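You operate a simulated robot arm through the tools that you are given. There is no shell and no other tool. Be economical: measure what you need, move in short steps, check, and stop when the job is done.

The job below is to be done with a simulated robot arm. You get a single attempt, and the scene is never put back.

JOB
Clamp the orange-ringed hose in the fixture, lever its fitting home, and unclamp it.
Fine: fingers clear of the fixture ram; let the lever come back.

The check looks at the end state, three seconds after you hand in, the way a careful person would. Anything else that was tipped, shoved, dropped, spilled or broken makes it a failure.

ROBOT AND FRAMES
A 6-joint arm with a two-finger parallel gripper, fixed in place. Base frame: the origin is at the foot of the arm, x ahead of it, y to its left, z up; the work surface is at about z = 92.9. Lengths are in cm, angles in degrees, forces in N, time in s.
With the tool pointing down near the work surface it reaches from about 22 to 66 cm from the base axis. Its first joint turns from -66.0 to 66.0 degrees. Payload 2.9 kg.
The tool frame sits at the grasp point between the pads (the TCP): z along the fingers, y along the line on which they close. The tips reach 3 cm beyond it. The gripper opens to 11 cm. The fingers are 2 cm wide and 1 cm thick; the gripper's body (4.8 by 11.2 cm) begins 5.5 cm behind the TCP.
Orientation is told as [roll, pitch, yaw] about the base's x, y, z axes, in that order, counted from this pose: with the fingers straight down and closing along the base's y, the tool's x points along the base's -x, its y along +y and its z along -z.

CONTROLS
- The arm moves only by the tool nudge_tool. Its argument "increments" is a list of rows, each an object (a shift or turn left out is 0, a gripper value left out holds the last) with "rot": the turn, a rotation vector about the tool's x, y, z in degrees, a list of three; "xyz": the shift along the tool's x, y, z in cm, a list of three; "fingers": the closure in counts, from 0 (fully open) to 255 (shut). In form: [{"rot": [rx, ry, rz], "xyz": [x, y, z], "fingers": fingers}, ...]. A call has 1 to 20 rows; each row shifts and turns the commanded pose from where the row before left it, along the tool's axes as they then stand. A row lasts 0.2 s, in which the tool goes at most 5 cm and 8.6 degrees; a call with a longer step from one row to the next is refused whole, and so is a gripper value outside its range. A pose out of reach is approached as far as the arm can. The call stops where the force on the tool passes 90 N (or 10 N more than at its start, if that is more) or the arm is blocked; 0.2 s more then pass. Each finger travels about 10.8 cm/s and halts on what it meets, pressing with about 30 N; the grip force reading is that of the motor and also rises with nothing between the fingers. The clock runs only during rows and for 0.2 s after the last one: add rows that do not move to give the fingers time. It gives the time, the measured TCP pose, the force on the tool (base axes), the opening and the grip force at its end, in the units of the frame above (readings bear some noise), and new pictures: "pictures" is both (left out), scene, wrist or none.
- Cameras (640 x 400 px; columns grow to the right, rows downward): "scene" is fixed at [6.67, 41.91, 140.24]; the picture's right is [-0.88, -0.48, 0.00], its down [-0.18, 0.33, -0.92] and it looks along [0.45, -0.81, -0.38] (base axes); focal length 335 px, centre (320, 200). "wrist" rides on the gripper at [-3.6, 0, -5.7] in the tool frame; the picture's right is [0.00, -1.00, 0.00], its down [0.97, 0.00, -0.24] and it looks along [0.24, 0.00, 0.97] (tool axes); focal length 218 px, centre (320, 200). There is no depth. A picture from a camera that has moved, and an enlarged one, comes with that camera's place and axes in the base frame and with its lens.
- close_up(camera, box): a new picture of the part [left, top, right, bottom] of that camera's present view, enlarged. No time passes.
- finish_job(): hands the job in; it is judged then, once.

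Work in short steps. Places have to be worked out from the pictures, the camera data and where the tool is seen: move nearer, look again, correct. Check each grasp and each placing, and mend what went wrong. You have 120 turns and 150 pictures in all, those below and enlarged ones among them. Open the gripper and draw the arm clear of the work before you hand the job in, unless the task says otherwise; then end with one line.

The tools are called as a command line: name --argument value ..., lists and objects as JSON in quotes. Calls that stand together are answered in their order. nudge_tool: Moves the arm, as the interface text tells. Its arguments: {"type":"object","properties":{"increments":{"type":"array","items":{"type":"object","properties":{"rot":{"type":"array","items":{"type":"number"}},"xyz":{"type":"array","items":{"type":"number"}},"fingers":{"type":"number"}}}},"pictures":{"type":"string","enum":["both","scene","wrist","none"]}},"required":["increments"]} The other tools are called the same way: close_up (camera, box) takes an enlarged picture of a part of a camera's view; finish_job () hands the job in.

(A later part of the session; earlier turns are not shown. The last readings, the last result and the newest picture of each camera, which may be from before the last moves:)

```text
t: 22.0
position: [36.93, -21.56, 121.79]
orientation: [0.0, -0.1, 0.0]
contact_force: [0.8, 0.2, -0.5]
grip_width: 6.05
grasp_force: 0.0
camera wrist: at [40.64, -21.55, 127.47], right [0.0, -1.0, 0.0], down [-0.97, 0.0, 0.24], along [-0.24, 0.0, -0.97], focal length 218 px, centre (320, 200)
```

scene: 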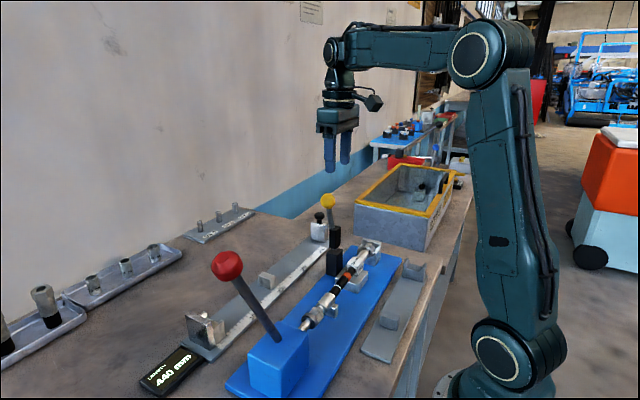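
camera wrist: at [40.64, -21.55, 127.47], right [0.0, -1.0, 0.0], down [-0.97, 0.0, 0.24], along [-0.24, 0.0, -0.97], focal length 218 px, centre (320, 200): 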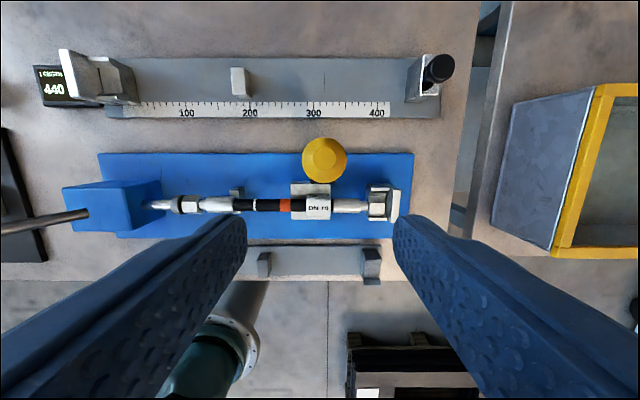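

The knob is at about (39.6,-21.7,110.8), diameter ~3.2. I'll move over it and descend with the fingers straddling it in y.

nudge_tool --increments '[{"xyz": [-2.7, -0.1, 0]}, {"xyz": [0, 0, 3]}, {"xyz": [0, 0, 3]}, {"xyz": [0, 0, 1.5]}, {}]' --pictures "both"

close_up --camera "scene" --box '[260, 120, 400, 290]'

```text
t: 23.2
position: [39.59, -21.73, 114.38]
orientation: [-0.1, 0.0, 0.0]
contact_force: [0.7, 0.2, -0.1]
grip_width: 6.05
grasp_force: 0.1
camera wrist: at [43.22, -21.72, 119.95], right [0.0, -1.0, 0.0], down [-0.97, 0.0, 0.24], along [-0.24, 0.0, -0.97], focal length 218 px, centre (320, 200)
```

scene: 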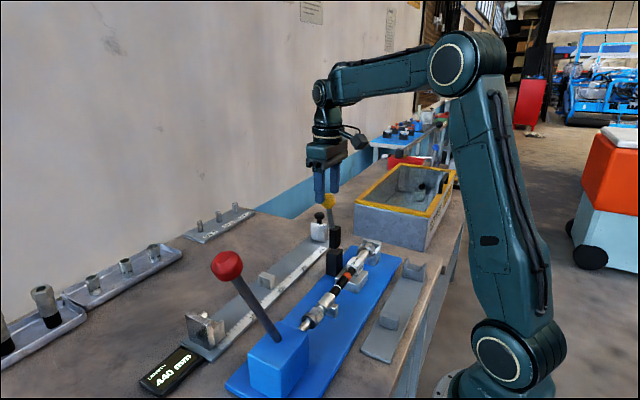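
wrist: 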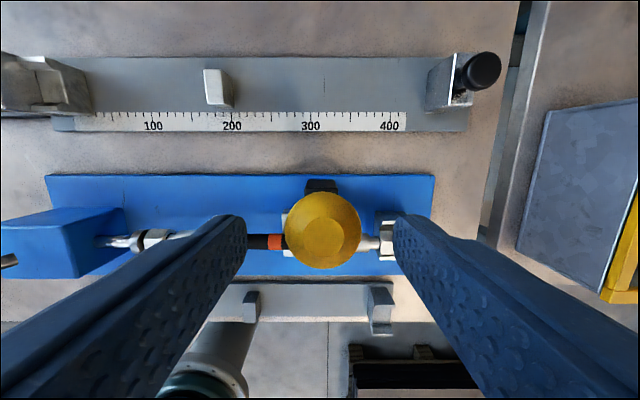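

```text
2.35 times, centred on (330, 205) of scene
camera zoom: at [6.67, 41.91, 140.24], right [-0.88, -0.48, 0.0], down [-0.18, 0.33, -0.92], along [0.45, -0.81, -0.38], focal length 788 px, centre (296, 188)
```

zoom: 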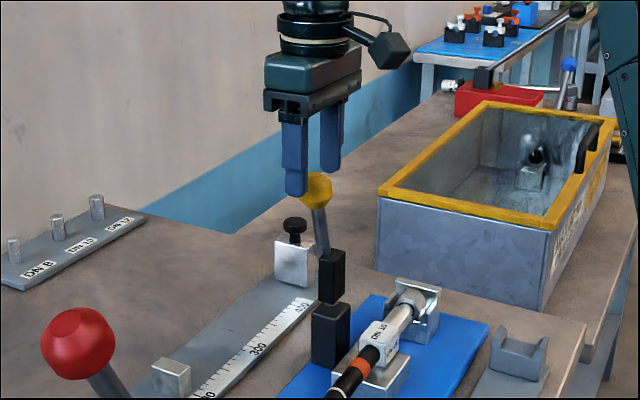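

The knob is centred between the fingers. I'll descend 3.4 cm and close on it.

nudge_tool --increments '[{"xyz": [0, -0.1, 1.7]}, {"xyz": [0, 0, 1.7]}, {"fingers": 200}, {"fingers": 255}, {}, {}]' --pictures "wrist"

close_up --camera "scene" --box '[260, 120, 400, 290]'

```text
t: 24.6
position: [39.63, -21.85, 111.01]
orientation: [0.0, 0.0, 0.0]
contact_force: [-0.2, -10.8, -1.8]
grip_width: 3.3
grasp_force: 44.8
camera wrist: at [43.24, -21.85, 116.59], right [0.0, -1.0, 0.0], down [-0.97, 0.0, 0.24], along [-0.24, 0.0, -0.97], focal length 218 px, centre (320, 200)
```

wrist: 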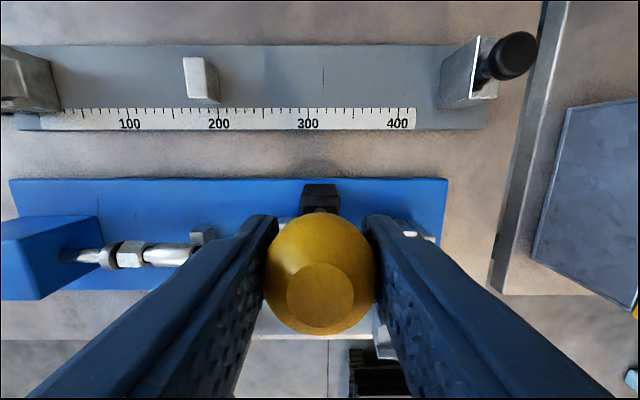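

```text
2.35 times, centred on (330, 205) of scene
camera zoom: at [6.67, 41.88, 140.25], right [-0.88, -0.48, 0.0], down [-0.18, 0.33, -0.92], along [0.45, -0.81, -0.38], focal length 788 px, centre (296, 188)
```

zoom: 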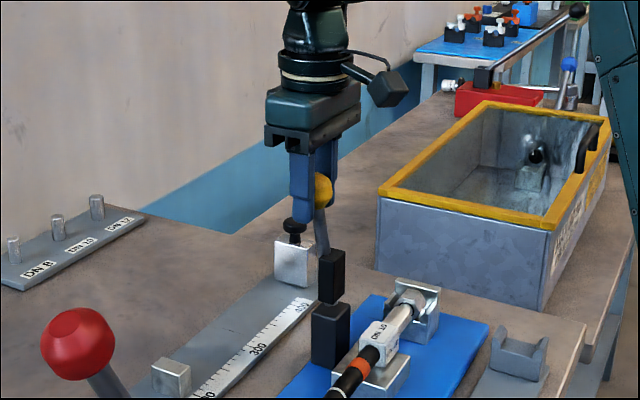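

Gripped at 3.3 cm. The hinge is at roughly (37.8,-21.7,99). I'll try a first small arc, ~15° toward -x, checking force and view.

nudge_tool --increments '[{"xyz": [0.8, -0.1, -0.1]}, {"xyz": [0.8, 0, 0]}, {"xyz": [0.8, 0, 0]}, {"xyz": [0.8, 0, 0.1]}, {}]' --pictures "none"

close_up --camera "scene" --box '[260, 120, 400, 290]'

```text
t: 25.8
position: [36.52, -21.75, 110.98]
orientation: [0.1, -0.3, 0.2]
contact_force: [10.5, 8.0, 10.1]
grip_width: 3.31
grasp_force: 44.8
```

```text
2.35 times, centred on (330, 205) of scene
camera zoom: at [6.68, 41.94, 140.23], right [-0.88, -0.48, 0.0], down [-0.18, 0.33, -0.92], along [0.45, -0.81, -0.38], focal length 788 px, centre (296, 188)
```

zoom: 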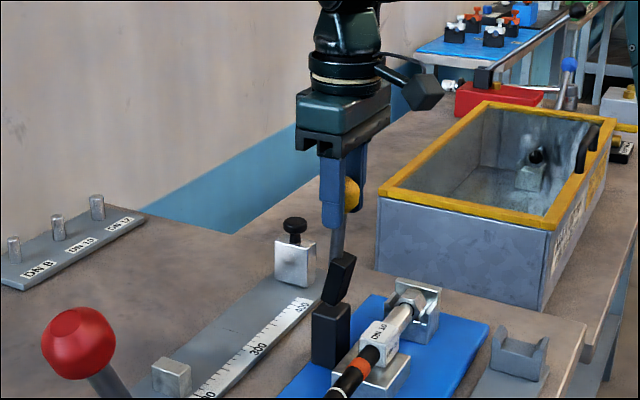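

The clamp arm swings with the lever. I'll continue the arc to about -50°.

nudge_tool --increments '[{"xyz": [1.0, 0.05, 0.15]}, {"xyz": [0.95, 0, 0.22]}, {"xyz": [0.9, 0, 0.28]}, {"xyz": [0.97, 0, 0.41]}, {"xyz": [0.93, 0, 0.5]}, {"xyz": [0.9, 0, 0.56]}, {"xyz": [0.83, 0, 0.63]}, {"xyz": [0.78, 0, 0.7]}, {"xyz": [0.72, 0, 0.79]}, {}]' --pictures "scene"

close_up --camera "scene" --box '[280, 160, 420, 320]'

```text
t: 28.0
position: [28.45, -21.8, 106.81]
orientation: [0.0, -0.1, -0.1]
contact_force: [-1.9, 6.4, 13.8]
grip_width: 3.29
grasp_force: 45.6
```

scene: 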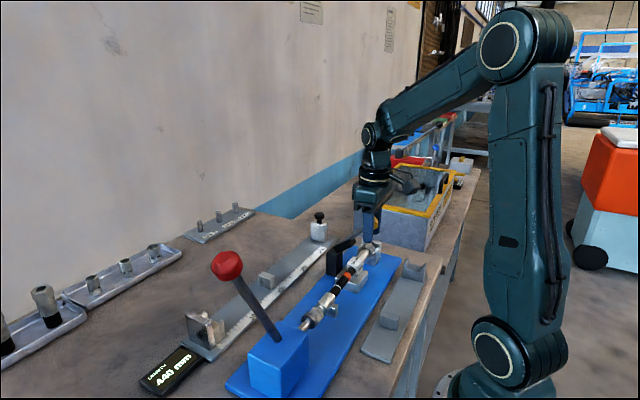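

```text
2.50 times, centred on (350, 240) of scene
camera zoom: at [6.65, 41.95, 140.23], right [-0.88, -0.48, 0.0], down [-0.18, 0.33, -0.92], along [0.45, -0.81, -0.38], focal length 838 px, centre (245, 100)
```

zoom: 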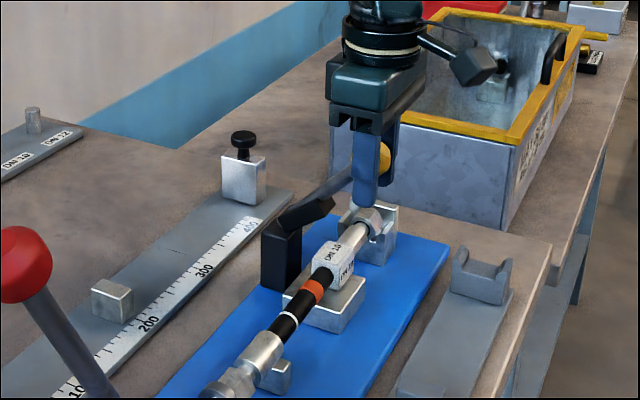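

The arm is nearing the collar. I'll continue another 15° and check the force.

nudge_tool --increments '[{"xyz": [0.65, 0, 0.85]}, {"xyz": [0.57, 0, 0.9]}, {"xyz": [0.48, 0, 0.95]}, {}]' --pictures "none"

close_up --camera "scene" --box '[300, 180, 400, 300]'

```text
t: 29.0
position: [26.72, -21.85, 104.03]
orientation: [0.0, -0.1, -0.1]
contact_force: [-5.3, 7.5, 13.8]
grip_width: 3.31
grasp_force: 45.2
```

```text
3.33 times, centred on (350, 240) of scene
camera zoom: at [6.64, 41.94, 140.23], right [-0.88, -0.48, 0.0], down [-0.18, 0.33, -0.92], along [0.45, -0.81, -0.38], focal length 1117 px, centre (220, 67)
```

zoom: 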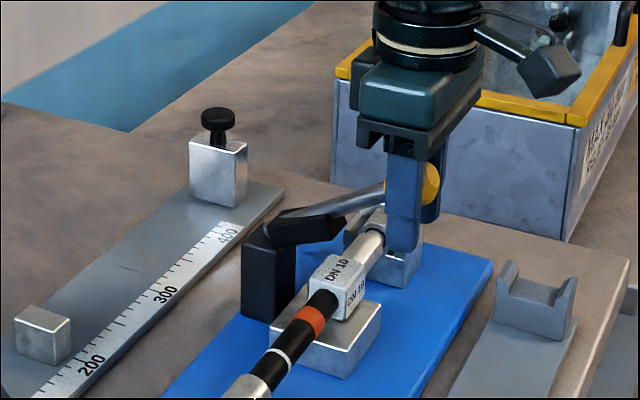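

Almost horizontal with a small gap left. I'll continue in ~4° steps.

nudge_tool --increments '[{"xyz": [0.28, 0, 0.78]}, {"xyz": [0.22, 0, 0.8]}, {}]' --pictures "none"

close_up --camera "scene" --box '[300, 180, 400, 300]'

```text
t: 29.8
position: [26.13, -21.71, 102.46]
orientation: [0.2, 0.0, -0.1]
contact_force: [-12.5, 8.9, 14.8]
grip_width: 3.28
grasp_force: 45.2
```

```text
3.33 times, centred on (350, 240) of scene
camera zoom: at [6.62, 41.95, 140.23], right [-0.88, -0.48, 0.0], down [-0.18, 0.33, -0.92], along [0.45, -0.81, -0.38], focal length 1117 px, centre (220, 67)
```

zoom: 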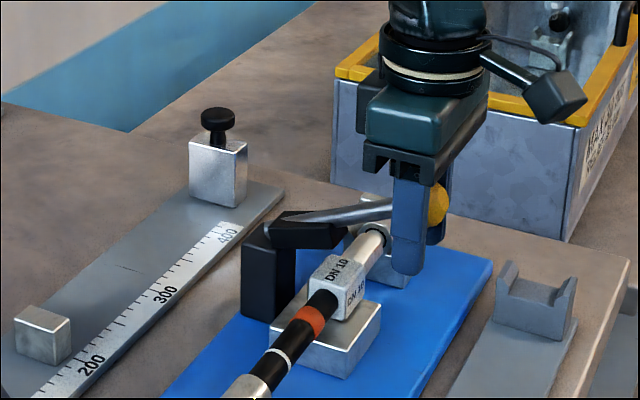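

Radial force suggests moving slightly outward (-x). Continuing down.

nudge_tool --increments '[{"xyz": [0.2, 0, 0.5]}, {"xyz": [0.1, 0, 0.5]}, {}]' --pictures "none"

close_up --camera "scene" --box '[300, 180, 400, 300]'

```text
t: 30.6
position: [25.91, -21.75, 101.4]
orientation: [0.0, -0.1, 0.1]
contact_force: [-9.3, 9.7, 11.6]
grip_width: 3.3
grasp_force: 44.7
```

```text
3.33 times, centred on (350, 240) of scene
camera zoom: at [6.63, 41.95, 140.23], right [-0.88, -0.48, 0.0], down [-0.18, 0.33, -0.92], along [0.45, -0.81, -0.38], focal length 1117 px, centre (220, 67)
```

zoom: 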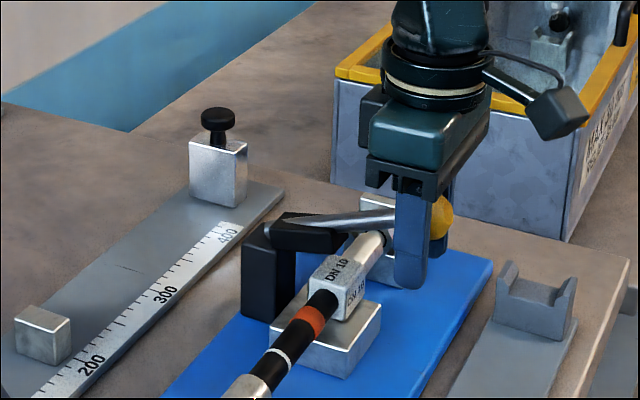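

Arm close to horizontal, and no clamp resistance yet. Continuing.

nudge_tool --increments '[{"xyz": [0.15, 0, 0.4]}, {"xyz": [0.05, 0, 0.4]}, {}]' --pictures "wrist"

close_up --camera "scene" --box '[320, 220, 380, 290]'

```text
t: 31.4
position: [25.82, -21.8, 100.61]
orientation: [0.0, -0.2, 0.1]
contact_force: [-4.7, 10.7, 12.1]
grip_width: 3.32
grasp_force: 44.8
camera wrist: at [29.43, -21.85, 106.28], right [0.0, -1.0, 0.0], down [-0.97, 0.0, 0.24], along [-0.24, 0.0, -0.97], focal length 218 px, centre (320, 200)
```

wrist: 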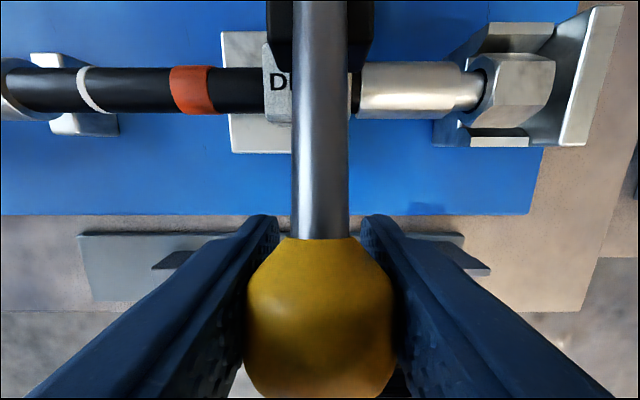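

```text
5.71 times, centred on (350, 255) of scene
camera zoom: at [6.64, 41.95, 140.23], right [-0.88, -0.48, 0.0], down [-0.18, 0.33, -0.92], along [0.45, -0.81, -0.38], focal length 1914 px, centre (149, -114)
```

zoom: 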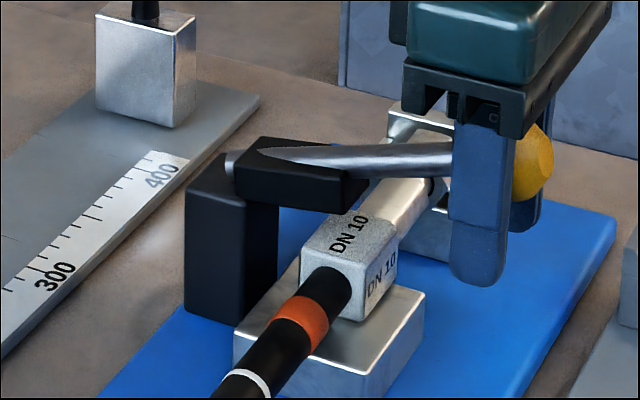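

The clamp arm is over the collar, apparently just about touching. I'll press a bit further and watch for a force rise.

nudge_tool --increments '[{"xyz": [0.05, 0, 0.35]}, {"xyz": [0, 0, 0.35]}, {}]' --pictures "none"

close_up --camera "scene" --box '[320, 220, 380, 290]'

```text
t: 32.2
position: [25.67, -21.72, 100.02]
orientation: [0.0, 0.0, -0.1]
contact_force: [-10.3, 4.2, 11.7]
grip_width: 3.31
grasp_force: 45.1
```

```text
5.71 times, centred on (350, 255) of scene
camera zoom: at [6.63, 41.93, 140.23], right [-0.88, -0.48, 0.0], down [-0.18, 0.33, -0.92], along [0.45, -0.81, -0.38], focal length 1914 px, centre (149, -114)
```

zoom: 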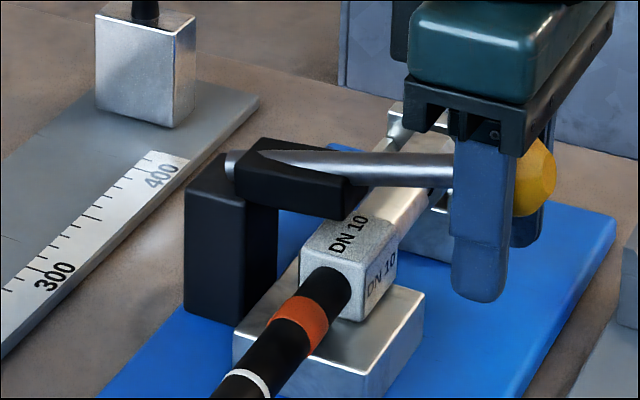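

Still moving, and the arm keeps lowering. Continuing.

nudge_tool --increments '[{"xyz": [0.05, 0, 0.35]}, {"xyz": [0, 0, 0.35]}, {}]' --pictures "none"

close_up --camera "scene" --box '[320, 220, 380, 290]'

```text
t: 33.0
position: [25.72, -21.85, 99.31]
orientation: [0.0, -0.2, 0.1]
contact_force: [-11.3, 3.6, 11.2]
grip_width: 3.29
grasp_force: 44.7
```

```text
5.71 times, centred on (350, 255) of scene
camera zoom: at [6.62, 41.93, 140.23], right [-0.88, -0.48, 0.0], down [-0.18, 0.33, -0.92], along [0.45, -0.81, -0.38], focal length 1914 px, centre (149, -114)
```

zoom: 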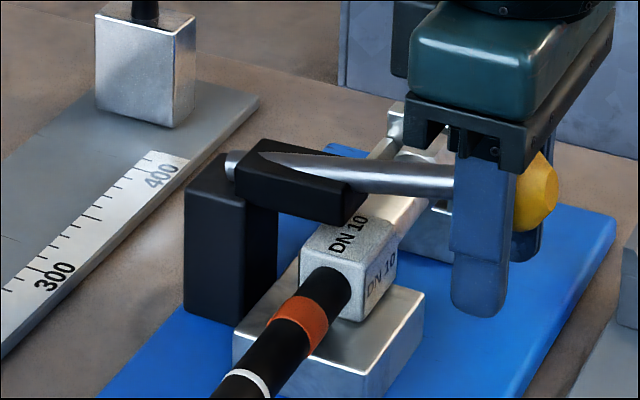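

Continue a bit further with close force watching.

nudge_tool --increments '[{"xyz": [0, 0, 0.3]}, {"xyz": [0, 0, 0.3]}, {}]' --pictures "wrist"

close_up --camera "scene" --box '[320, 220, 380, 290]'

```text
t: 33.8
position: [25.65, -21.81, 98.66]
orientation: [0.0, -0.1, 0.0]
contact_force: [-13.7, 1.2, 17.2]
grip_width: 3.32
grasp_force: 45.3
camera wrist: at [29.25, -21.85, 104.32], right [0.0, -1.0, 0.0], down [-0.97, 0.0, 0.24], along [-0.24, 0.0, -0.97], focal length 218 px, centre (320, 200)
```

wrist: 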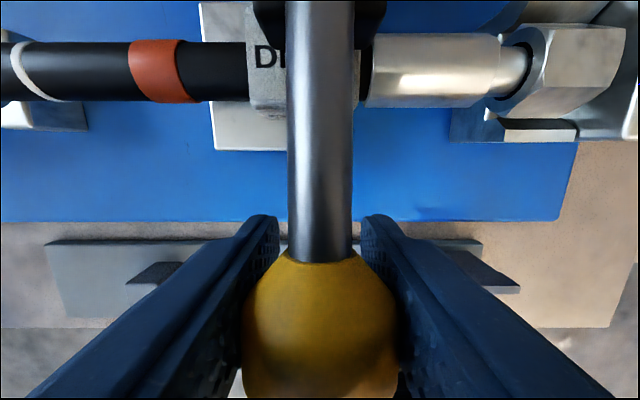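

```text
5.71 times, centred on (350, 255) of scene
camera zoom: at [6.61, 41.93, 140.23], right [-0.88, -0.48, 0.0], down [-0.18, 0.33, -0.92], along [0.45, -0.81, -0.38], focal length 1914 px, centre (149, -114)
```

zoom: 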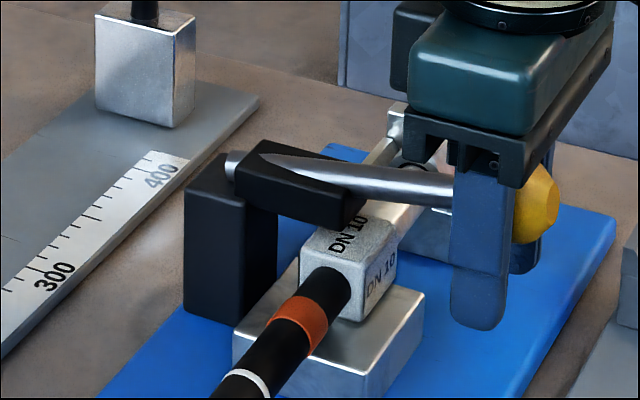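

Force starts to rise. One more small step.

nudge_tool --increments '[{"xyz": [-0.1, 0, 0.2]}, {"xyz": [-0.1, 0, 0.2]}, {}]' --pictures "none"

close_up --camera "scene" --box '[320, 220, 380, 290]'

```text
t: 34.6
position: [25.85, -21.81, 98.18]
orientation: [0.0, -0.1, 0.0]
contact_force: [-19.0, 3.2, 31.8]
grip_width: 3.33
grasp_force: 44.7
```

```text
5.71 times, centred on (350, 255) of scene
camera zoom: at [6.59, 41.94, 140.23], right [-0.88, -0.48, 0.0], down [-0.18, 0.33, -0.92], along [0.45, -0.81, -0.38], focal length 1914 px, centre (149, -114)
```

zoom: 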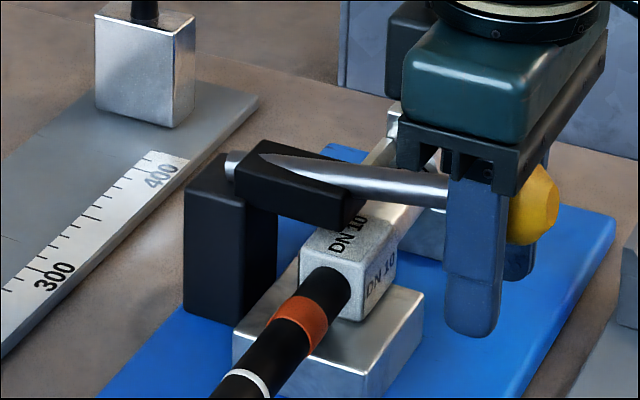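

The clamp is now resisting (32 N). I'll correct the radial offset and press a little more.

nudge_tool --increments '[{"xyz": [0.25, 0, 0.15]}, {"xyz": [0, 0, 0.2]}, {}]' --pictures "none"

close_up --camera "scene" --box '[320, 220, 380, 290]'

```text
t: 35.4
position: [25.88, -21.89, 97.95]
orientation: [-0.1, -0.4, 0.1]
contact_force: [12.1, 4.9, 28.6]
grip_width: 3.3
grasp_force: 45.1
```

```text
5.71 times, centred on (350, 255) of scene
camera zoom: at [6.68, 41.94, 140.23], right [-0.88, -0.48, 0.0], down [-0.18, 0.33, -0.92], along [0.45, -0.81, -0.38], focal length 1914 px, centre (149, -114)
```

zoom: 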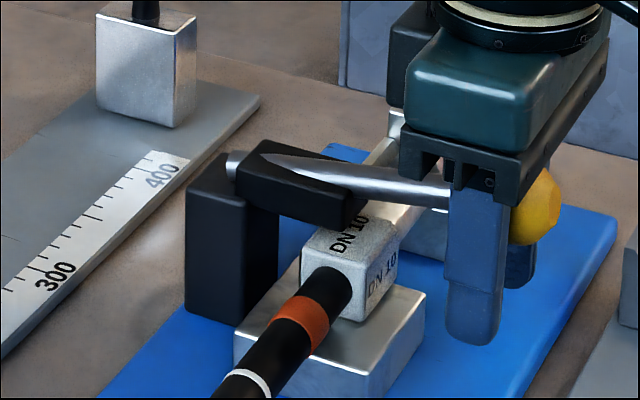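

Pressing another 0.3 cm to confirm the hard stop.

nudge_tool --increments '[{"xyz": [-0.1, 0, 0.2]}, {"xyz": [0, 0, 0.2]}, {}]' --pictures "none"

close_up --camera "scene" --box '[320, 220, 380, 290]'

```text
t: 36.2
position: [25.67, -21.76, 97.51]
orientation: [-0.1, -0.1, 0.0]
contact_force: [3.6, 3.3, 31.2]
grip_width: 3.31
grasp_force: 45.4
```

```text
5.71 times, centred on (350, 255) of scene
camera zoom: at [6.66, 41.94, 140.23], right [-0.88, -0.48, 0.0], down [-0.18, 0.33, -0.92], along [0.45, -0.81, -0.38], focal length 1914 px, centre (149, -114)
```

zoom: 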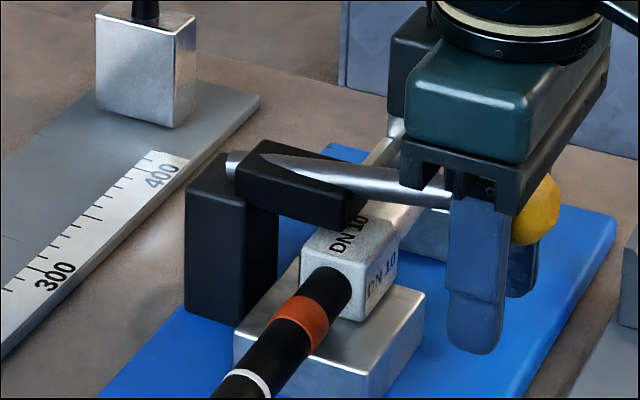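

The lever is against its stop now, with the fingers slipping down the knob. I'll open the fingers and see whether the clamp stays closed.

nudge_tool --increments '[{"fingers": 180}, {"fingers": 125}, {}, {"xyz": [0, 0, -1]}, {"xyz": [0, 0, -3]}, {"xyz": [0, 0, -4]}, {}]' --pictures "both"

close_up --camera "scene" --box '[280, 200, 400, 330]'

```text
t: 37.8
position: [25.59, -21.81, 105.59]
orientation: [0.0, -0.1, 0.0]
contact_force: [0.3, 0.1, 0.1]
grip_width: 5.64
grasp_force: 0.0
camera wrist: at [29.23, -21.89, 111.24], right [0.0, -1.0, 0.0], down [-0.97, 0.0, 0.24], along [-0.24, 0.0, -0.97], focal length 218 px, centre (320, 200)
```

scene: 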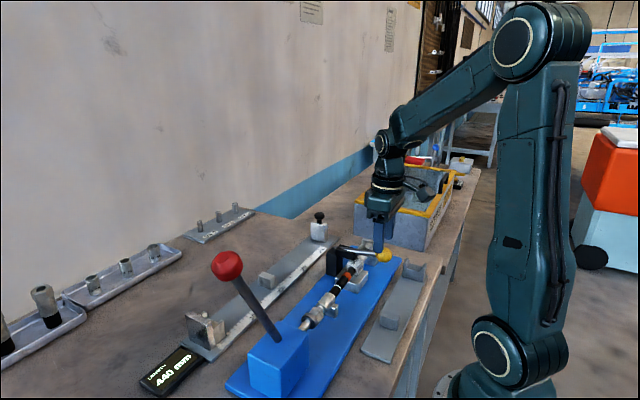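
wrist: 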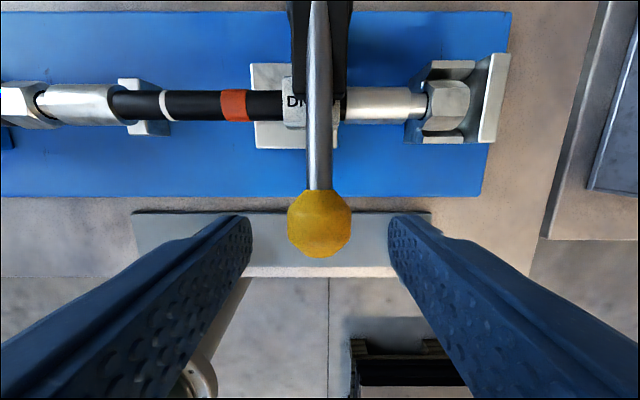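

```text
3.08 times, centred on (340, 265) of scene
camera zoom: at [6.67, 41.91, 140.24], right [-0.88, -0.48, 0.0], down [-0.18, 0.33, -0.92], along [0.45, -0.81, -0.38], focal length 1031 px, centre (258, 0)
```

zoom: 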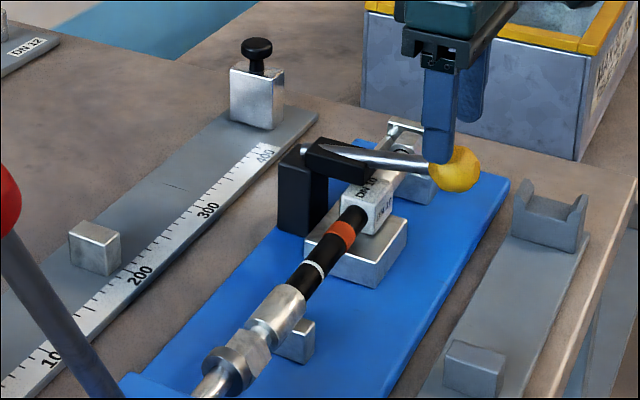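

The clamp stays closed and the hose is unmoved. Now to the red lever: I'll rise, yaw to close along x, and travel to above the red knob at about (32.5,18,118).

nudge_tool --increments '[{"xyz": [0, 0, -4.5]}, {"xyz": [0, 0, -4.5]}, {"xyz": [0, 0, -4.5]}, {"xyz": [0, 0, -4.5], "rot": [0, 0, 8.5], "fingers": 90}, {"xyz": [0, 0, -4], "rot": [0, 0, 8.5]}, {"rot": [0, 0, 8.5]}, {"rot": [0, 0, 8.5]}, {"rot": [0, 0, 8.5]}, {"rot": [0, 0, 8.5]}, {"rot": [0, 0, 8.5]}, {"rot": [0, 0, 8.5]}, {"rot": [0, 0, 8.5]}, {"rot": [0, 0, 8.5]}, {"rot": [0, 0, 5]}, {"xyz": [4, 1, 0]}, {"xyz": [4, 1, 0]}, {"xyz": [4, 1, 0]}, {"xyz": [4, 1, 0]}, {"xyz": [4, 1, 0]}]' --pictures "none"

nudge_tool --increments '[{"xyz": [4, 0.5, 0]}, {"xyz": [4, 0.5, 0]}, {"xyz": [4, 0.5, 0]}, {"xyz": [4, 0, 0]}, {}]' --pictures "both"

```text
t: 41.8
position: [30.54, -1.79, 127.42]
orientation: [0.1, -0.1, -90.1]
contact_force: [-0.4, 0.2, -0.6]
grip_width: 7.1
grasp_force: 0.1
```

```text
t: 43.0
position: [32.28, 14.2, 127.39]
orientation: [0.0, -0.1, -90.0]
contact_force: [-0.9, -0.3, 0.6]
grip_width: 7.09
grasp_force: 0.1
camera wrist: at [32.19, 10.61, 133.12], right [-1.0, 0.0, 0.0], down [0.0, 0.97, 0.24], along [0.0, 0.24, -0.97], focal length 218 px, centre (320, 200)
```

scene: 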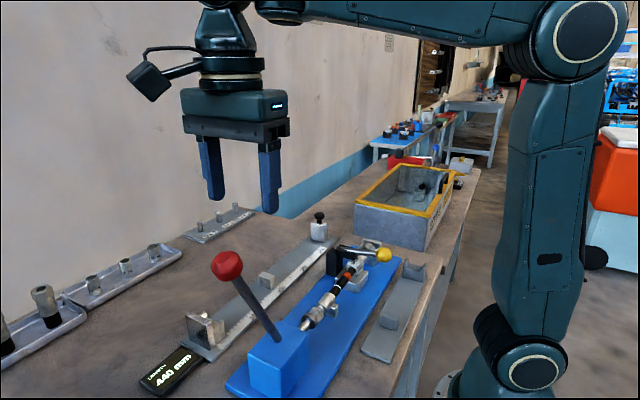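
wrist: 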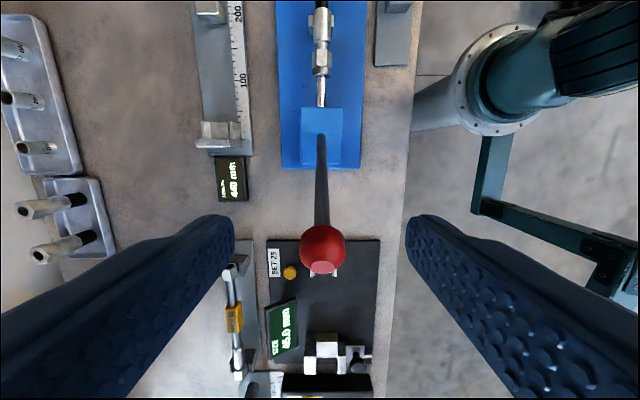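

The knob is at about (32.05,18.1,118.2), dia ~3.4. I'll align and descend straddling it in x.

nudge_tool --increments '[{"xyz": [4, -0.2, 0], "fingers": 115}, {"xyz": [0, 0, 3]}, {"xyz": [0, 0, 2]}, {}]' --pictures "wrist"

close_up --camera "scene" --box '[160, 180, 340, 400]'

```text
t: 44.0
position: [32.06, 18.21, 122.45]
orientation: [0.1, 0.0, -90.0]
contact_force: [-0.5, 0.0, -1.6]
grip_width: 6.04
grasp_force: 0.2
camera wrist: at [31.99, 14.57, 128.08], right [-1.0, 0.0, 0.0], down [0.0, 0.97, 0.24], along [0.0, 0.24, -0.97], focal length 218 px, centre (320, 200)
```

wrist: 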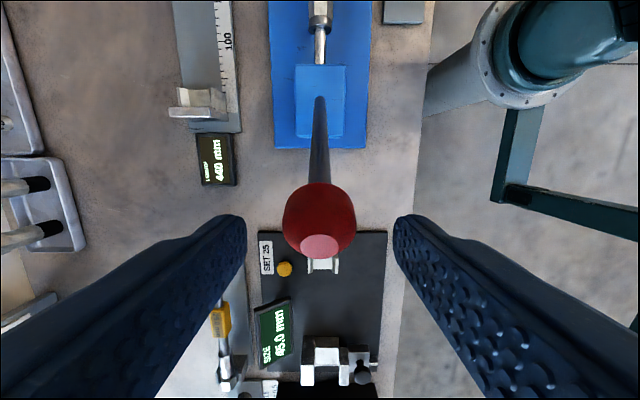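

```text
1.82 times, centred on (250, 290) of scene
camera zoom: at [6.67, 41.91, 140.24], right [-0.88, -0.48, 0.0], down [-0.18, 0.33, -0.92], along [0.45, -0.81, -0.38], focal length 609 px, centre (447, 36)
```

zoom: 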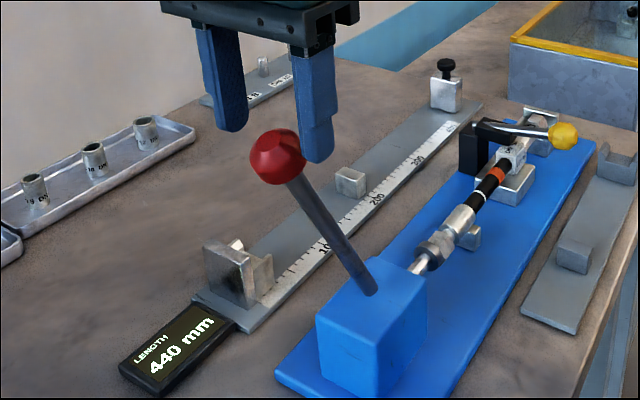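

Aligned. I'll descend 4 cm and close on the red knob.

nudge_tool --increments '[{"xyz": [-0.1, 0, 2]}, {"xyz": [0, 0, 2]}, {"fingers": 200}, {"fingers": 255}, {}, {}]' --pictures "wrist"

close_up --camera "scene" --box '[160, 180, 340, 400]'

```text
t: 45.4
position: [31.94, 18.09, 118.49]
orientation: [0.1, 0.0, -90.0]
contact_force: [-2.2, -0.3, -0.7]
grip_width: 3.32
grasp_force: 45.0
camera wrist: at [32.03, 14.44, 124.07], right [-1.0, 0.0, 0.0], down [0.0, 0.97, 0.24], along [0.0, 0.24, -0.97], focal length 218 px, centre (320, 200)
```

wrist: 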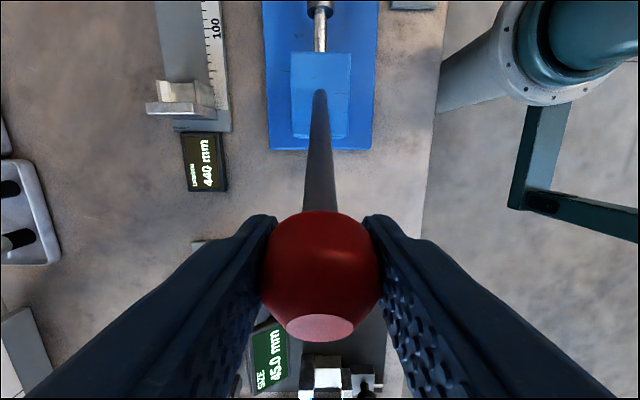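

```text
1.82 times, centred on (250, 290) of scene
camera zoom: at [6.66, 41.91, 140.24], right [-0.88, -0.48, 0.0], down [-0.18, 0.33, -0.92], along [0.45, -0.81, -0.38], focal length 609 px, centre (447, 36)
```

zoom: 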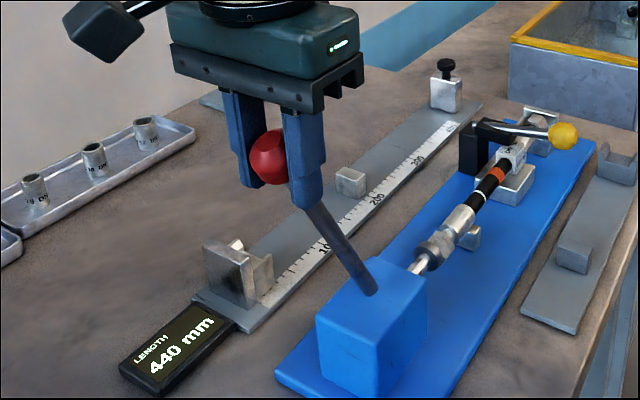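

Red knob gripped. I'll start the first 5° of the arc toward -y (with a slight rise), watching force and ram.

nudge_tool --increments '[{"xyz": [-0.6, 0, -0.28]}, {"xyz": [-0.62, 0, -0.25]}, {"xyz": [-0.62, 0, -0.23]}, {}]' --pictures "none"

close_up --camera "scene" --box '[220, 200, 400, 400]'

```text
t: 46.4
position: [31.91, 16.21, 119.27]
orientation: [0.2, 0.0, -90.0]
contact_force: [-1.8, 5.5, -9.1]
grip_width: 3.34
grasp_force: 44.8
```

```text
2.00 times, centred on (310, 300) of scene
camera zoom: at [6.67, 41.93, 140.23], right [-0.88, -0.48, 0.0], down [-0.18, 0.33, -0.92], along [0.45, -0.81, -0.38], focal length 670 px, centre (340, 0)
```

zoom: 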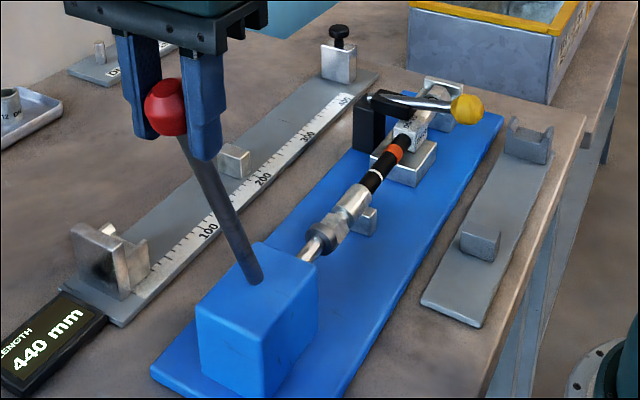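

The lever moves with low force. Next ~5°, with slightly less rise.

nudge_tool --increments '[{"xyz": [-0.63, 0, -0.14]}, {"xyz": [-0.63, 0, -0.15]}, {"xyz": [-0.63, 0, -0.15]}, {}]' --pictures "none"

close_up --camera "scene" --box '[280, 240, 380, 340]'

```text
t: 47.4
position: [31.99, 14.44, 119.84]
orientation: [0.2, 0.1, -89.9]
contact_force: [-3.5, 11.4, 9.1]
grip_width: 3.32
grasp_force: 45.0
```

```text
4.00 times, centred on (330, 290) of scene
camera zoom: at [6.65, 41.94, 140.23], right [-0.88, -0.48, 0.0], down [-0.18, 0.33, -0.92], along [0.45, -0.81, -0.38], focal length 1340 px, centre (280, -160)
```

zoom: 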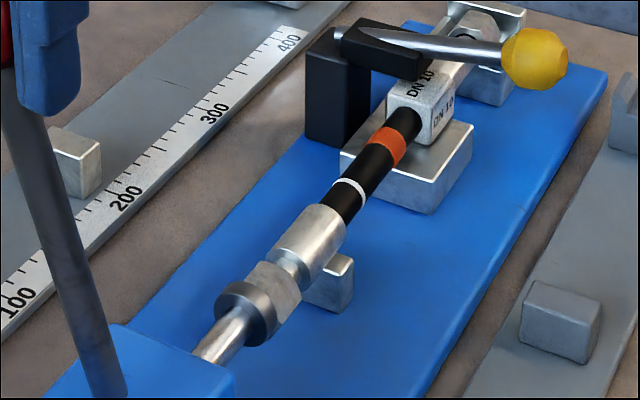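

The ram is against the nut. The white ring is presumably the seat mark, with a bit of hose between it and the ferrule. Continue.

nudge_tool --increments '[{"xyz": [-0.64, 0, -0.15]}, {"xyz": [-0.64, 0, -0.15]}, {"xyz": [-0.64, 0, -0.14]}, {}]' --pictures "none"

close_up --camera "scene" --box '[280, 240, 380, 340]'

```text
t: 48.4
position: [32.01, 12.39, 120.11]
orientation: [0.0, 0.0, -90.1]
contact_force: [6.0, 9.6, -2.0]
grip_width: 3.31
grasp_force: 44.9
```

```text
4.00 times, centred on (330, 290) of scene
camera zoom: at [6.69, 41.94, 140.23], right [-0.88, -0.48, 0.0], down [-0.18, 0.33, -0.92], along [0.45, -0.81, -0.38], focal length 1340 px, centre (280, -160)
```

zoom: 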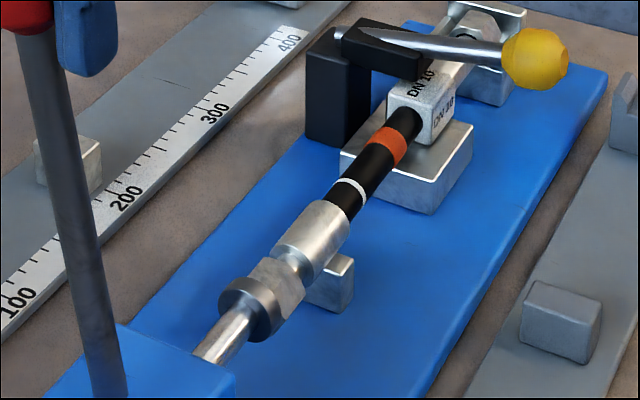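

The fitting is sliding onto the hose while the hose body stays put. Continuing.

nudge_tool --increments '[{"xyz": [-0.65, 0, -0.12]}, {"xyz": [-0.65, 0, -0.1]}, {"xyz": [-0.65, 0, -0.09]}, {}]' --pictures "none"

close_up --camera "scene" --box '[280, 240, 380, 340]'

```text
t: 49.4
position: [32.09, 10.53, 120.38]
orientation: [0.0, 0.1, -90.1]
contact_force: [0.5, 7.5, -15.8]
grip_width: 3.32
grasp_force: 45.3
```

```text
4.00 times, centred on (330, 290) of scene
camera zoom: at [6.69, 41.94, 140.23], right [-0.88, -0.48, 0.0], down [-0.18, 0.33, -0.92], along [0.45, -0.81, -0.38], focal length 1340 px, centre (280, -160)
```

zoom: 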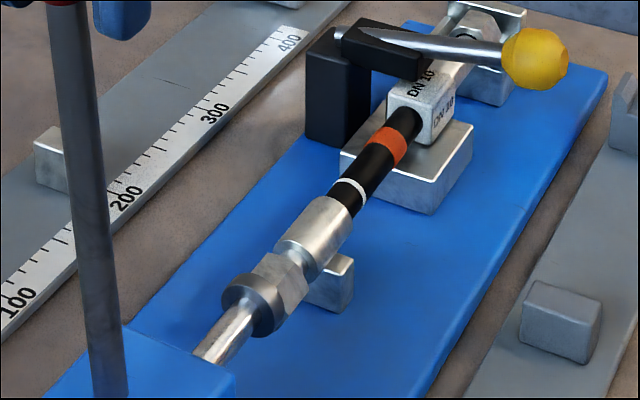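

Progressing about 0.15 cm per 5°, with roughly half the gap to the white ring remaining. Continuing with no rise.

nudge_tool --increments '[{"xyz": [-0.65, 0, 0.05]}, {"xyz": [-0.65, 0, 0]}, {"xyz": [-0.65, 0, 0]}, {"xyz": [-0.65, 0, 0.02]}, {"xyz": [-0.65, 0, 0.02]}, {"xyz": [-0.65, 0, 0.04]}, {}]' --pictures "none"

close_up --camera "scene" --box '[280, 240, 380, 340]'

```text
t: 51.0
position: [32.03, 6.66, 120.25]
orientation: [0.0, 0.0, -90.1]
contact_force: [-1.5, 9.7, -1.7]
grip_width: 3.3
grasp_force: 44.9
```

```text
4.00 times, centred on (330, 290) of scene
camera zoom: at [6.67, 41.94, 140.23], right [-0.88, -0.48, 0.0], down [-0.18, 0.33, -0.92], along [0.45, -0.81, -0.38], focal length 1340 px, centre (280, -160)
```

zoom: 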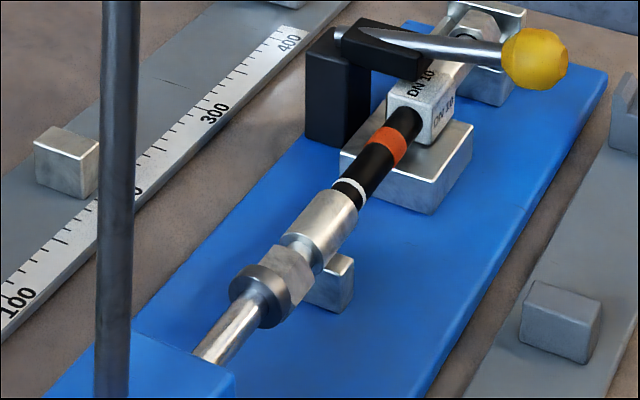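

The ferrule is now almost at the white ring. Continue with the downward part of the arc.

nudge_tool --increments '[{"xyz": [-0.6, 0, 0.04]}, {"xyz": [-0.6, 0, 0.06]}, {"xyz": [-0.6, 0, 0.08]}, {}]' --pictures "none"

close_up --camera "scene" --box '[280, 240, 380, 340]'

```text
t: 52.0
position: [32.09, 4.76, 120.02]
orientation: [0.0, 0.1, -89.9]
contact_force: [1.2, 10.5, -12.0]
grip_width: 3.33
grasp_force: 45.2
```

```text
4.00 times, centred on (330, 290) of scene
camera zoom: at [6.69, 41.95, 140.22], right [-0.88, -0.48, 0.0], down [-0.18, 0.33, -0.92], along [0.45, -0.81, -0.38], focal length 1340 px, centre (280, -160)
```

zoom: 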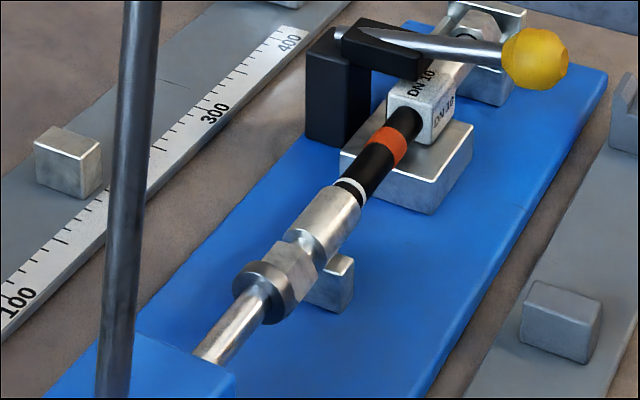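

Nearly touching the white ring, so a little more, looking for a force rise at home.

nudge_tool --increments '[{"xyz": [-0.5, 0, 0.1]}, {"xyz": [-0.5, 0, 0.1]}, {"xyz": [-0.5, 0, 0.1]}, {}]' --pictures "none"

close_up --camera "scene" --box '[300, 250, 370, 320]'

```text
t: 53.0
position: [32.04, 3.24, 119.82]
orientation: [0.1, 0.1, -89.9]
contact_force: [-2.4, 9.3, -0.9]
grip_width: 3.32
grasp_force: 44.6
```

```text
5.71 times, centred on (335, 285) of scene
camera zoom: at [6.66, 41.94, 140.23], right [-0.88, -0.48, 0.0], down [-0.18, 0.33, -0.92], along [0.45, -0.81, -0.38], focal length 1914 px, centre (234, -286)
```

zoom: 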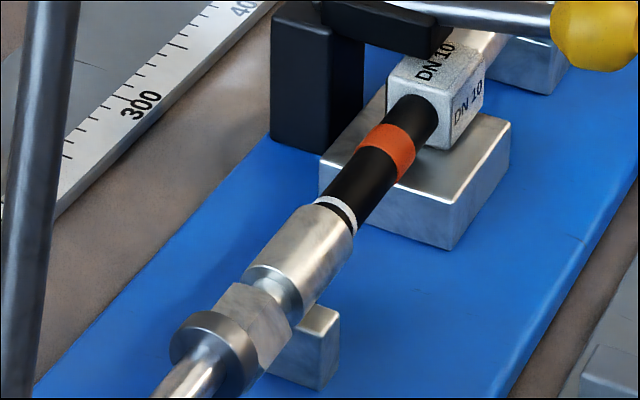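

There's still a thin black strip before the ring (~0.2 cm). Continuing.

nudge_tool --increments '[{"xyz": [-0.5, 0, 0.1]}, {"xyz": [-0.5, 0, 0.11]}, {"xyz": [-0.5, 0, 0.12]}, {}]' --pictures "none"

close_up --camera "scene" --box '[300, 250, 370, 320]'

```text
t: 54.0
position: [31.95, 1.69, 119.38]
orientation: [-0.1, 0.0, -89.9]
contact_force: [-4.6, 11.6, -8.5]
grip_width: 3.32
grasp_force: 45.0
```

```text
5.71 times, centred on (335, 285) of scene
camera zoom: at [6.67, 41.95, 140.22], right [-0.88, -0.48, 0.0], down [-0.18, 0.33, -0.92], along [0.45, -0.81, -0.38], focal length 1914 px, centre (234, -286)
```

zoom: 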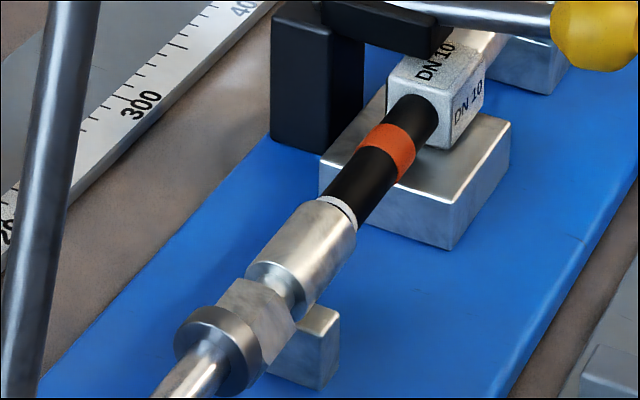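

Just reaching the white ring. I'll go on in small steps until the force shows the stop.

nudge_tool --increments '[{"xyz": [-0.4, 0, 0.1]}, {"xyz": [-0.4, 0, 0.1]}, {}]' --pictures "none"

close_up --camera "scene" --box '[310, 255, 350, 300]'

```text
t: 54.8
position: [32.03, 1.02, 119.33]
orientation: [0.0, 0.0, -89.9]
contact_force: [-3.5, 7.0, -2.3]
grip_width: 3.29
grasp_force: 44.2
```

```text
8.89 times, centred on (330, 278) of scene
camera zoom: at [6.66, 41.93, 140.23], right [-0.88, -0.48, 0.0], down [-0.18, 0.33, -0.92], along [0.45, -0.81, -0.38], focal length 2978 px, centre (231, -489)
```

zoom: 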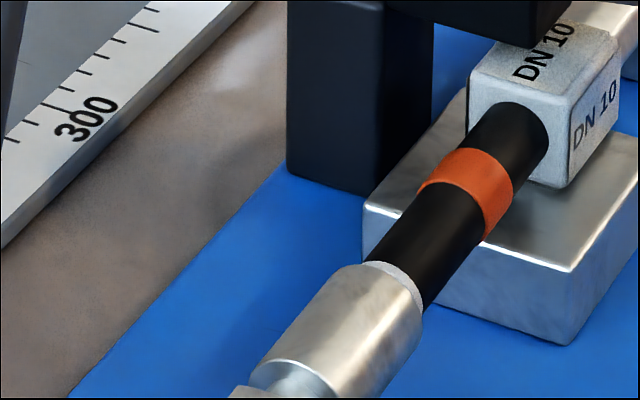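

The ferrule edge is now at the ring, with no clear stop felt yet. Small further steps (each moves the fitting only ~0.3 mm) to feel for it.

nudge_tool --increments '[{"xyz": [-0.4, 0, 0.09]}, {"xyz": [-0.4, 0, 0.1]}, {}]' --pictures "none"

close_up --camera "scene" --box '[310, 255, 350, 300]'

```text
t: 55.6
position: [32.04, 0.09, 119.02]
orientation: [0.1, 0.1, -90.0]
contact_force: [0.2, 7.4, -0.5]
grip_width: 3.22
grasp_force: 45.0
```

```text
8.89 times, centred on (330, 278) of scene
camera zoom: at [6.67, 41.93, 140.23], right [-0.88, -0.48, 0.0], down [-0.18, 0.33, -0.92], along [0.45, -0.81, -0.38], focal length 2978 px, centre (231, -489)
```

zoom: 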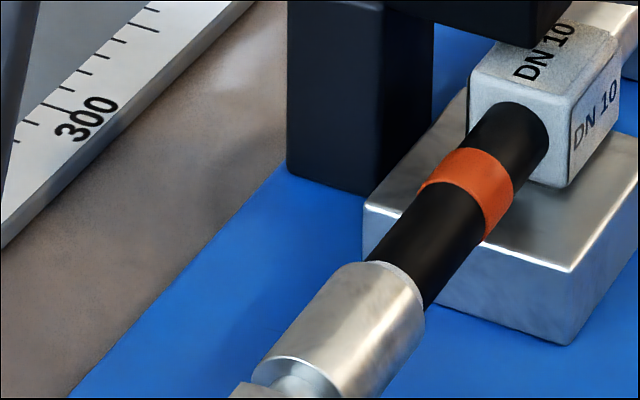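

The white ring is now almost covered. I'll step once more and check the grip view too.

nudge_tool --increments '[{"xyz": [-0.35, 0, 0.1]}, {"xyz": [-0.35, 0, 0.1]}, {}]' --pictures "scene"

close_up --camera "scene" --box '[310, 255, 350, 300]'

```text
t: 56.4
position: [32.02, -0.55, 118.96]
orientation: [-0.2, 0.0, -90.1]
contact_force: [-6.1, 3.0, 2.3]
grip_width: 3.07
grasp_force: 45.1
```

scene: 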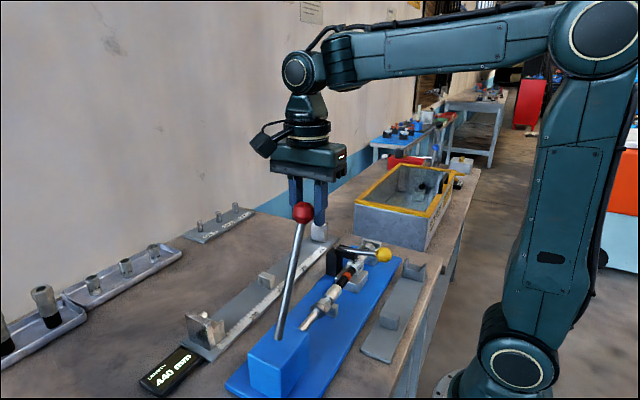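

```text
8.89 times, centred on (330, 278) of scene
camera zoom: at [6.65, 41.92, 140.23], right [-0.88, -0.48, 0.0], down [-0.18, 0.33, -0.92], along [0.45, -0.81, -0.38], focal length 2978 px, centre (231, -489)
```

zoom: 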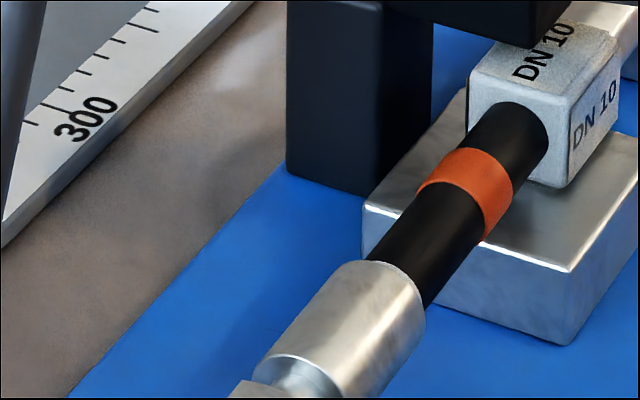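

The grip is slipping off the knob (width 3.07), so the lever met a stop. I'll zoom on the ferrule edge and the lever.

close_up --camera "scene" --box '[322, 265, 347, 290]'

close_up --camera "scene" --box '[240, 170, 360, 370]'

```text
16.00 times, centred on (334, 278) of scene
camera zoom: at [6.65, 41.92, 140.23], right [-0.88, -0.48, 0.0], down [-0.18, 0.33, -0.92], along [0.45, -0.81, -0.38], focal length 5360 px, centre (88, -1040)
```

zoom: 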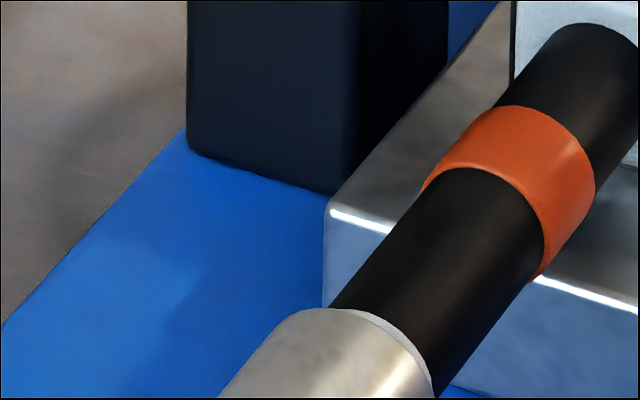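

```text
2.00 times, centred on (300, 270) of scene
camera zoom: at [6.65, 41.92, 140.23], right [-0.88, -0.48, 0.0], down [-0.18, 0.33, -0.92], along [0.45, -0.81, -0.38], focal length 670 px, centre (360, 60)
```

zoom: 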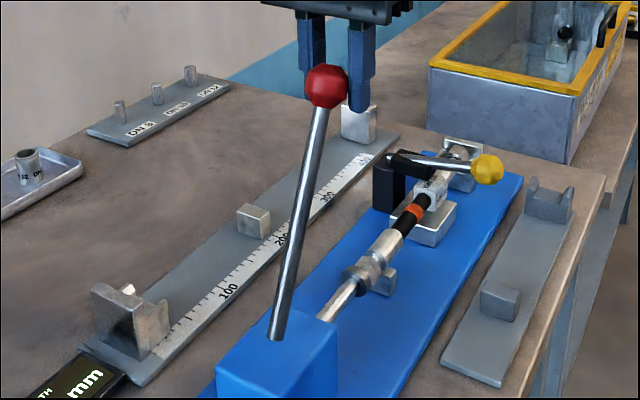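

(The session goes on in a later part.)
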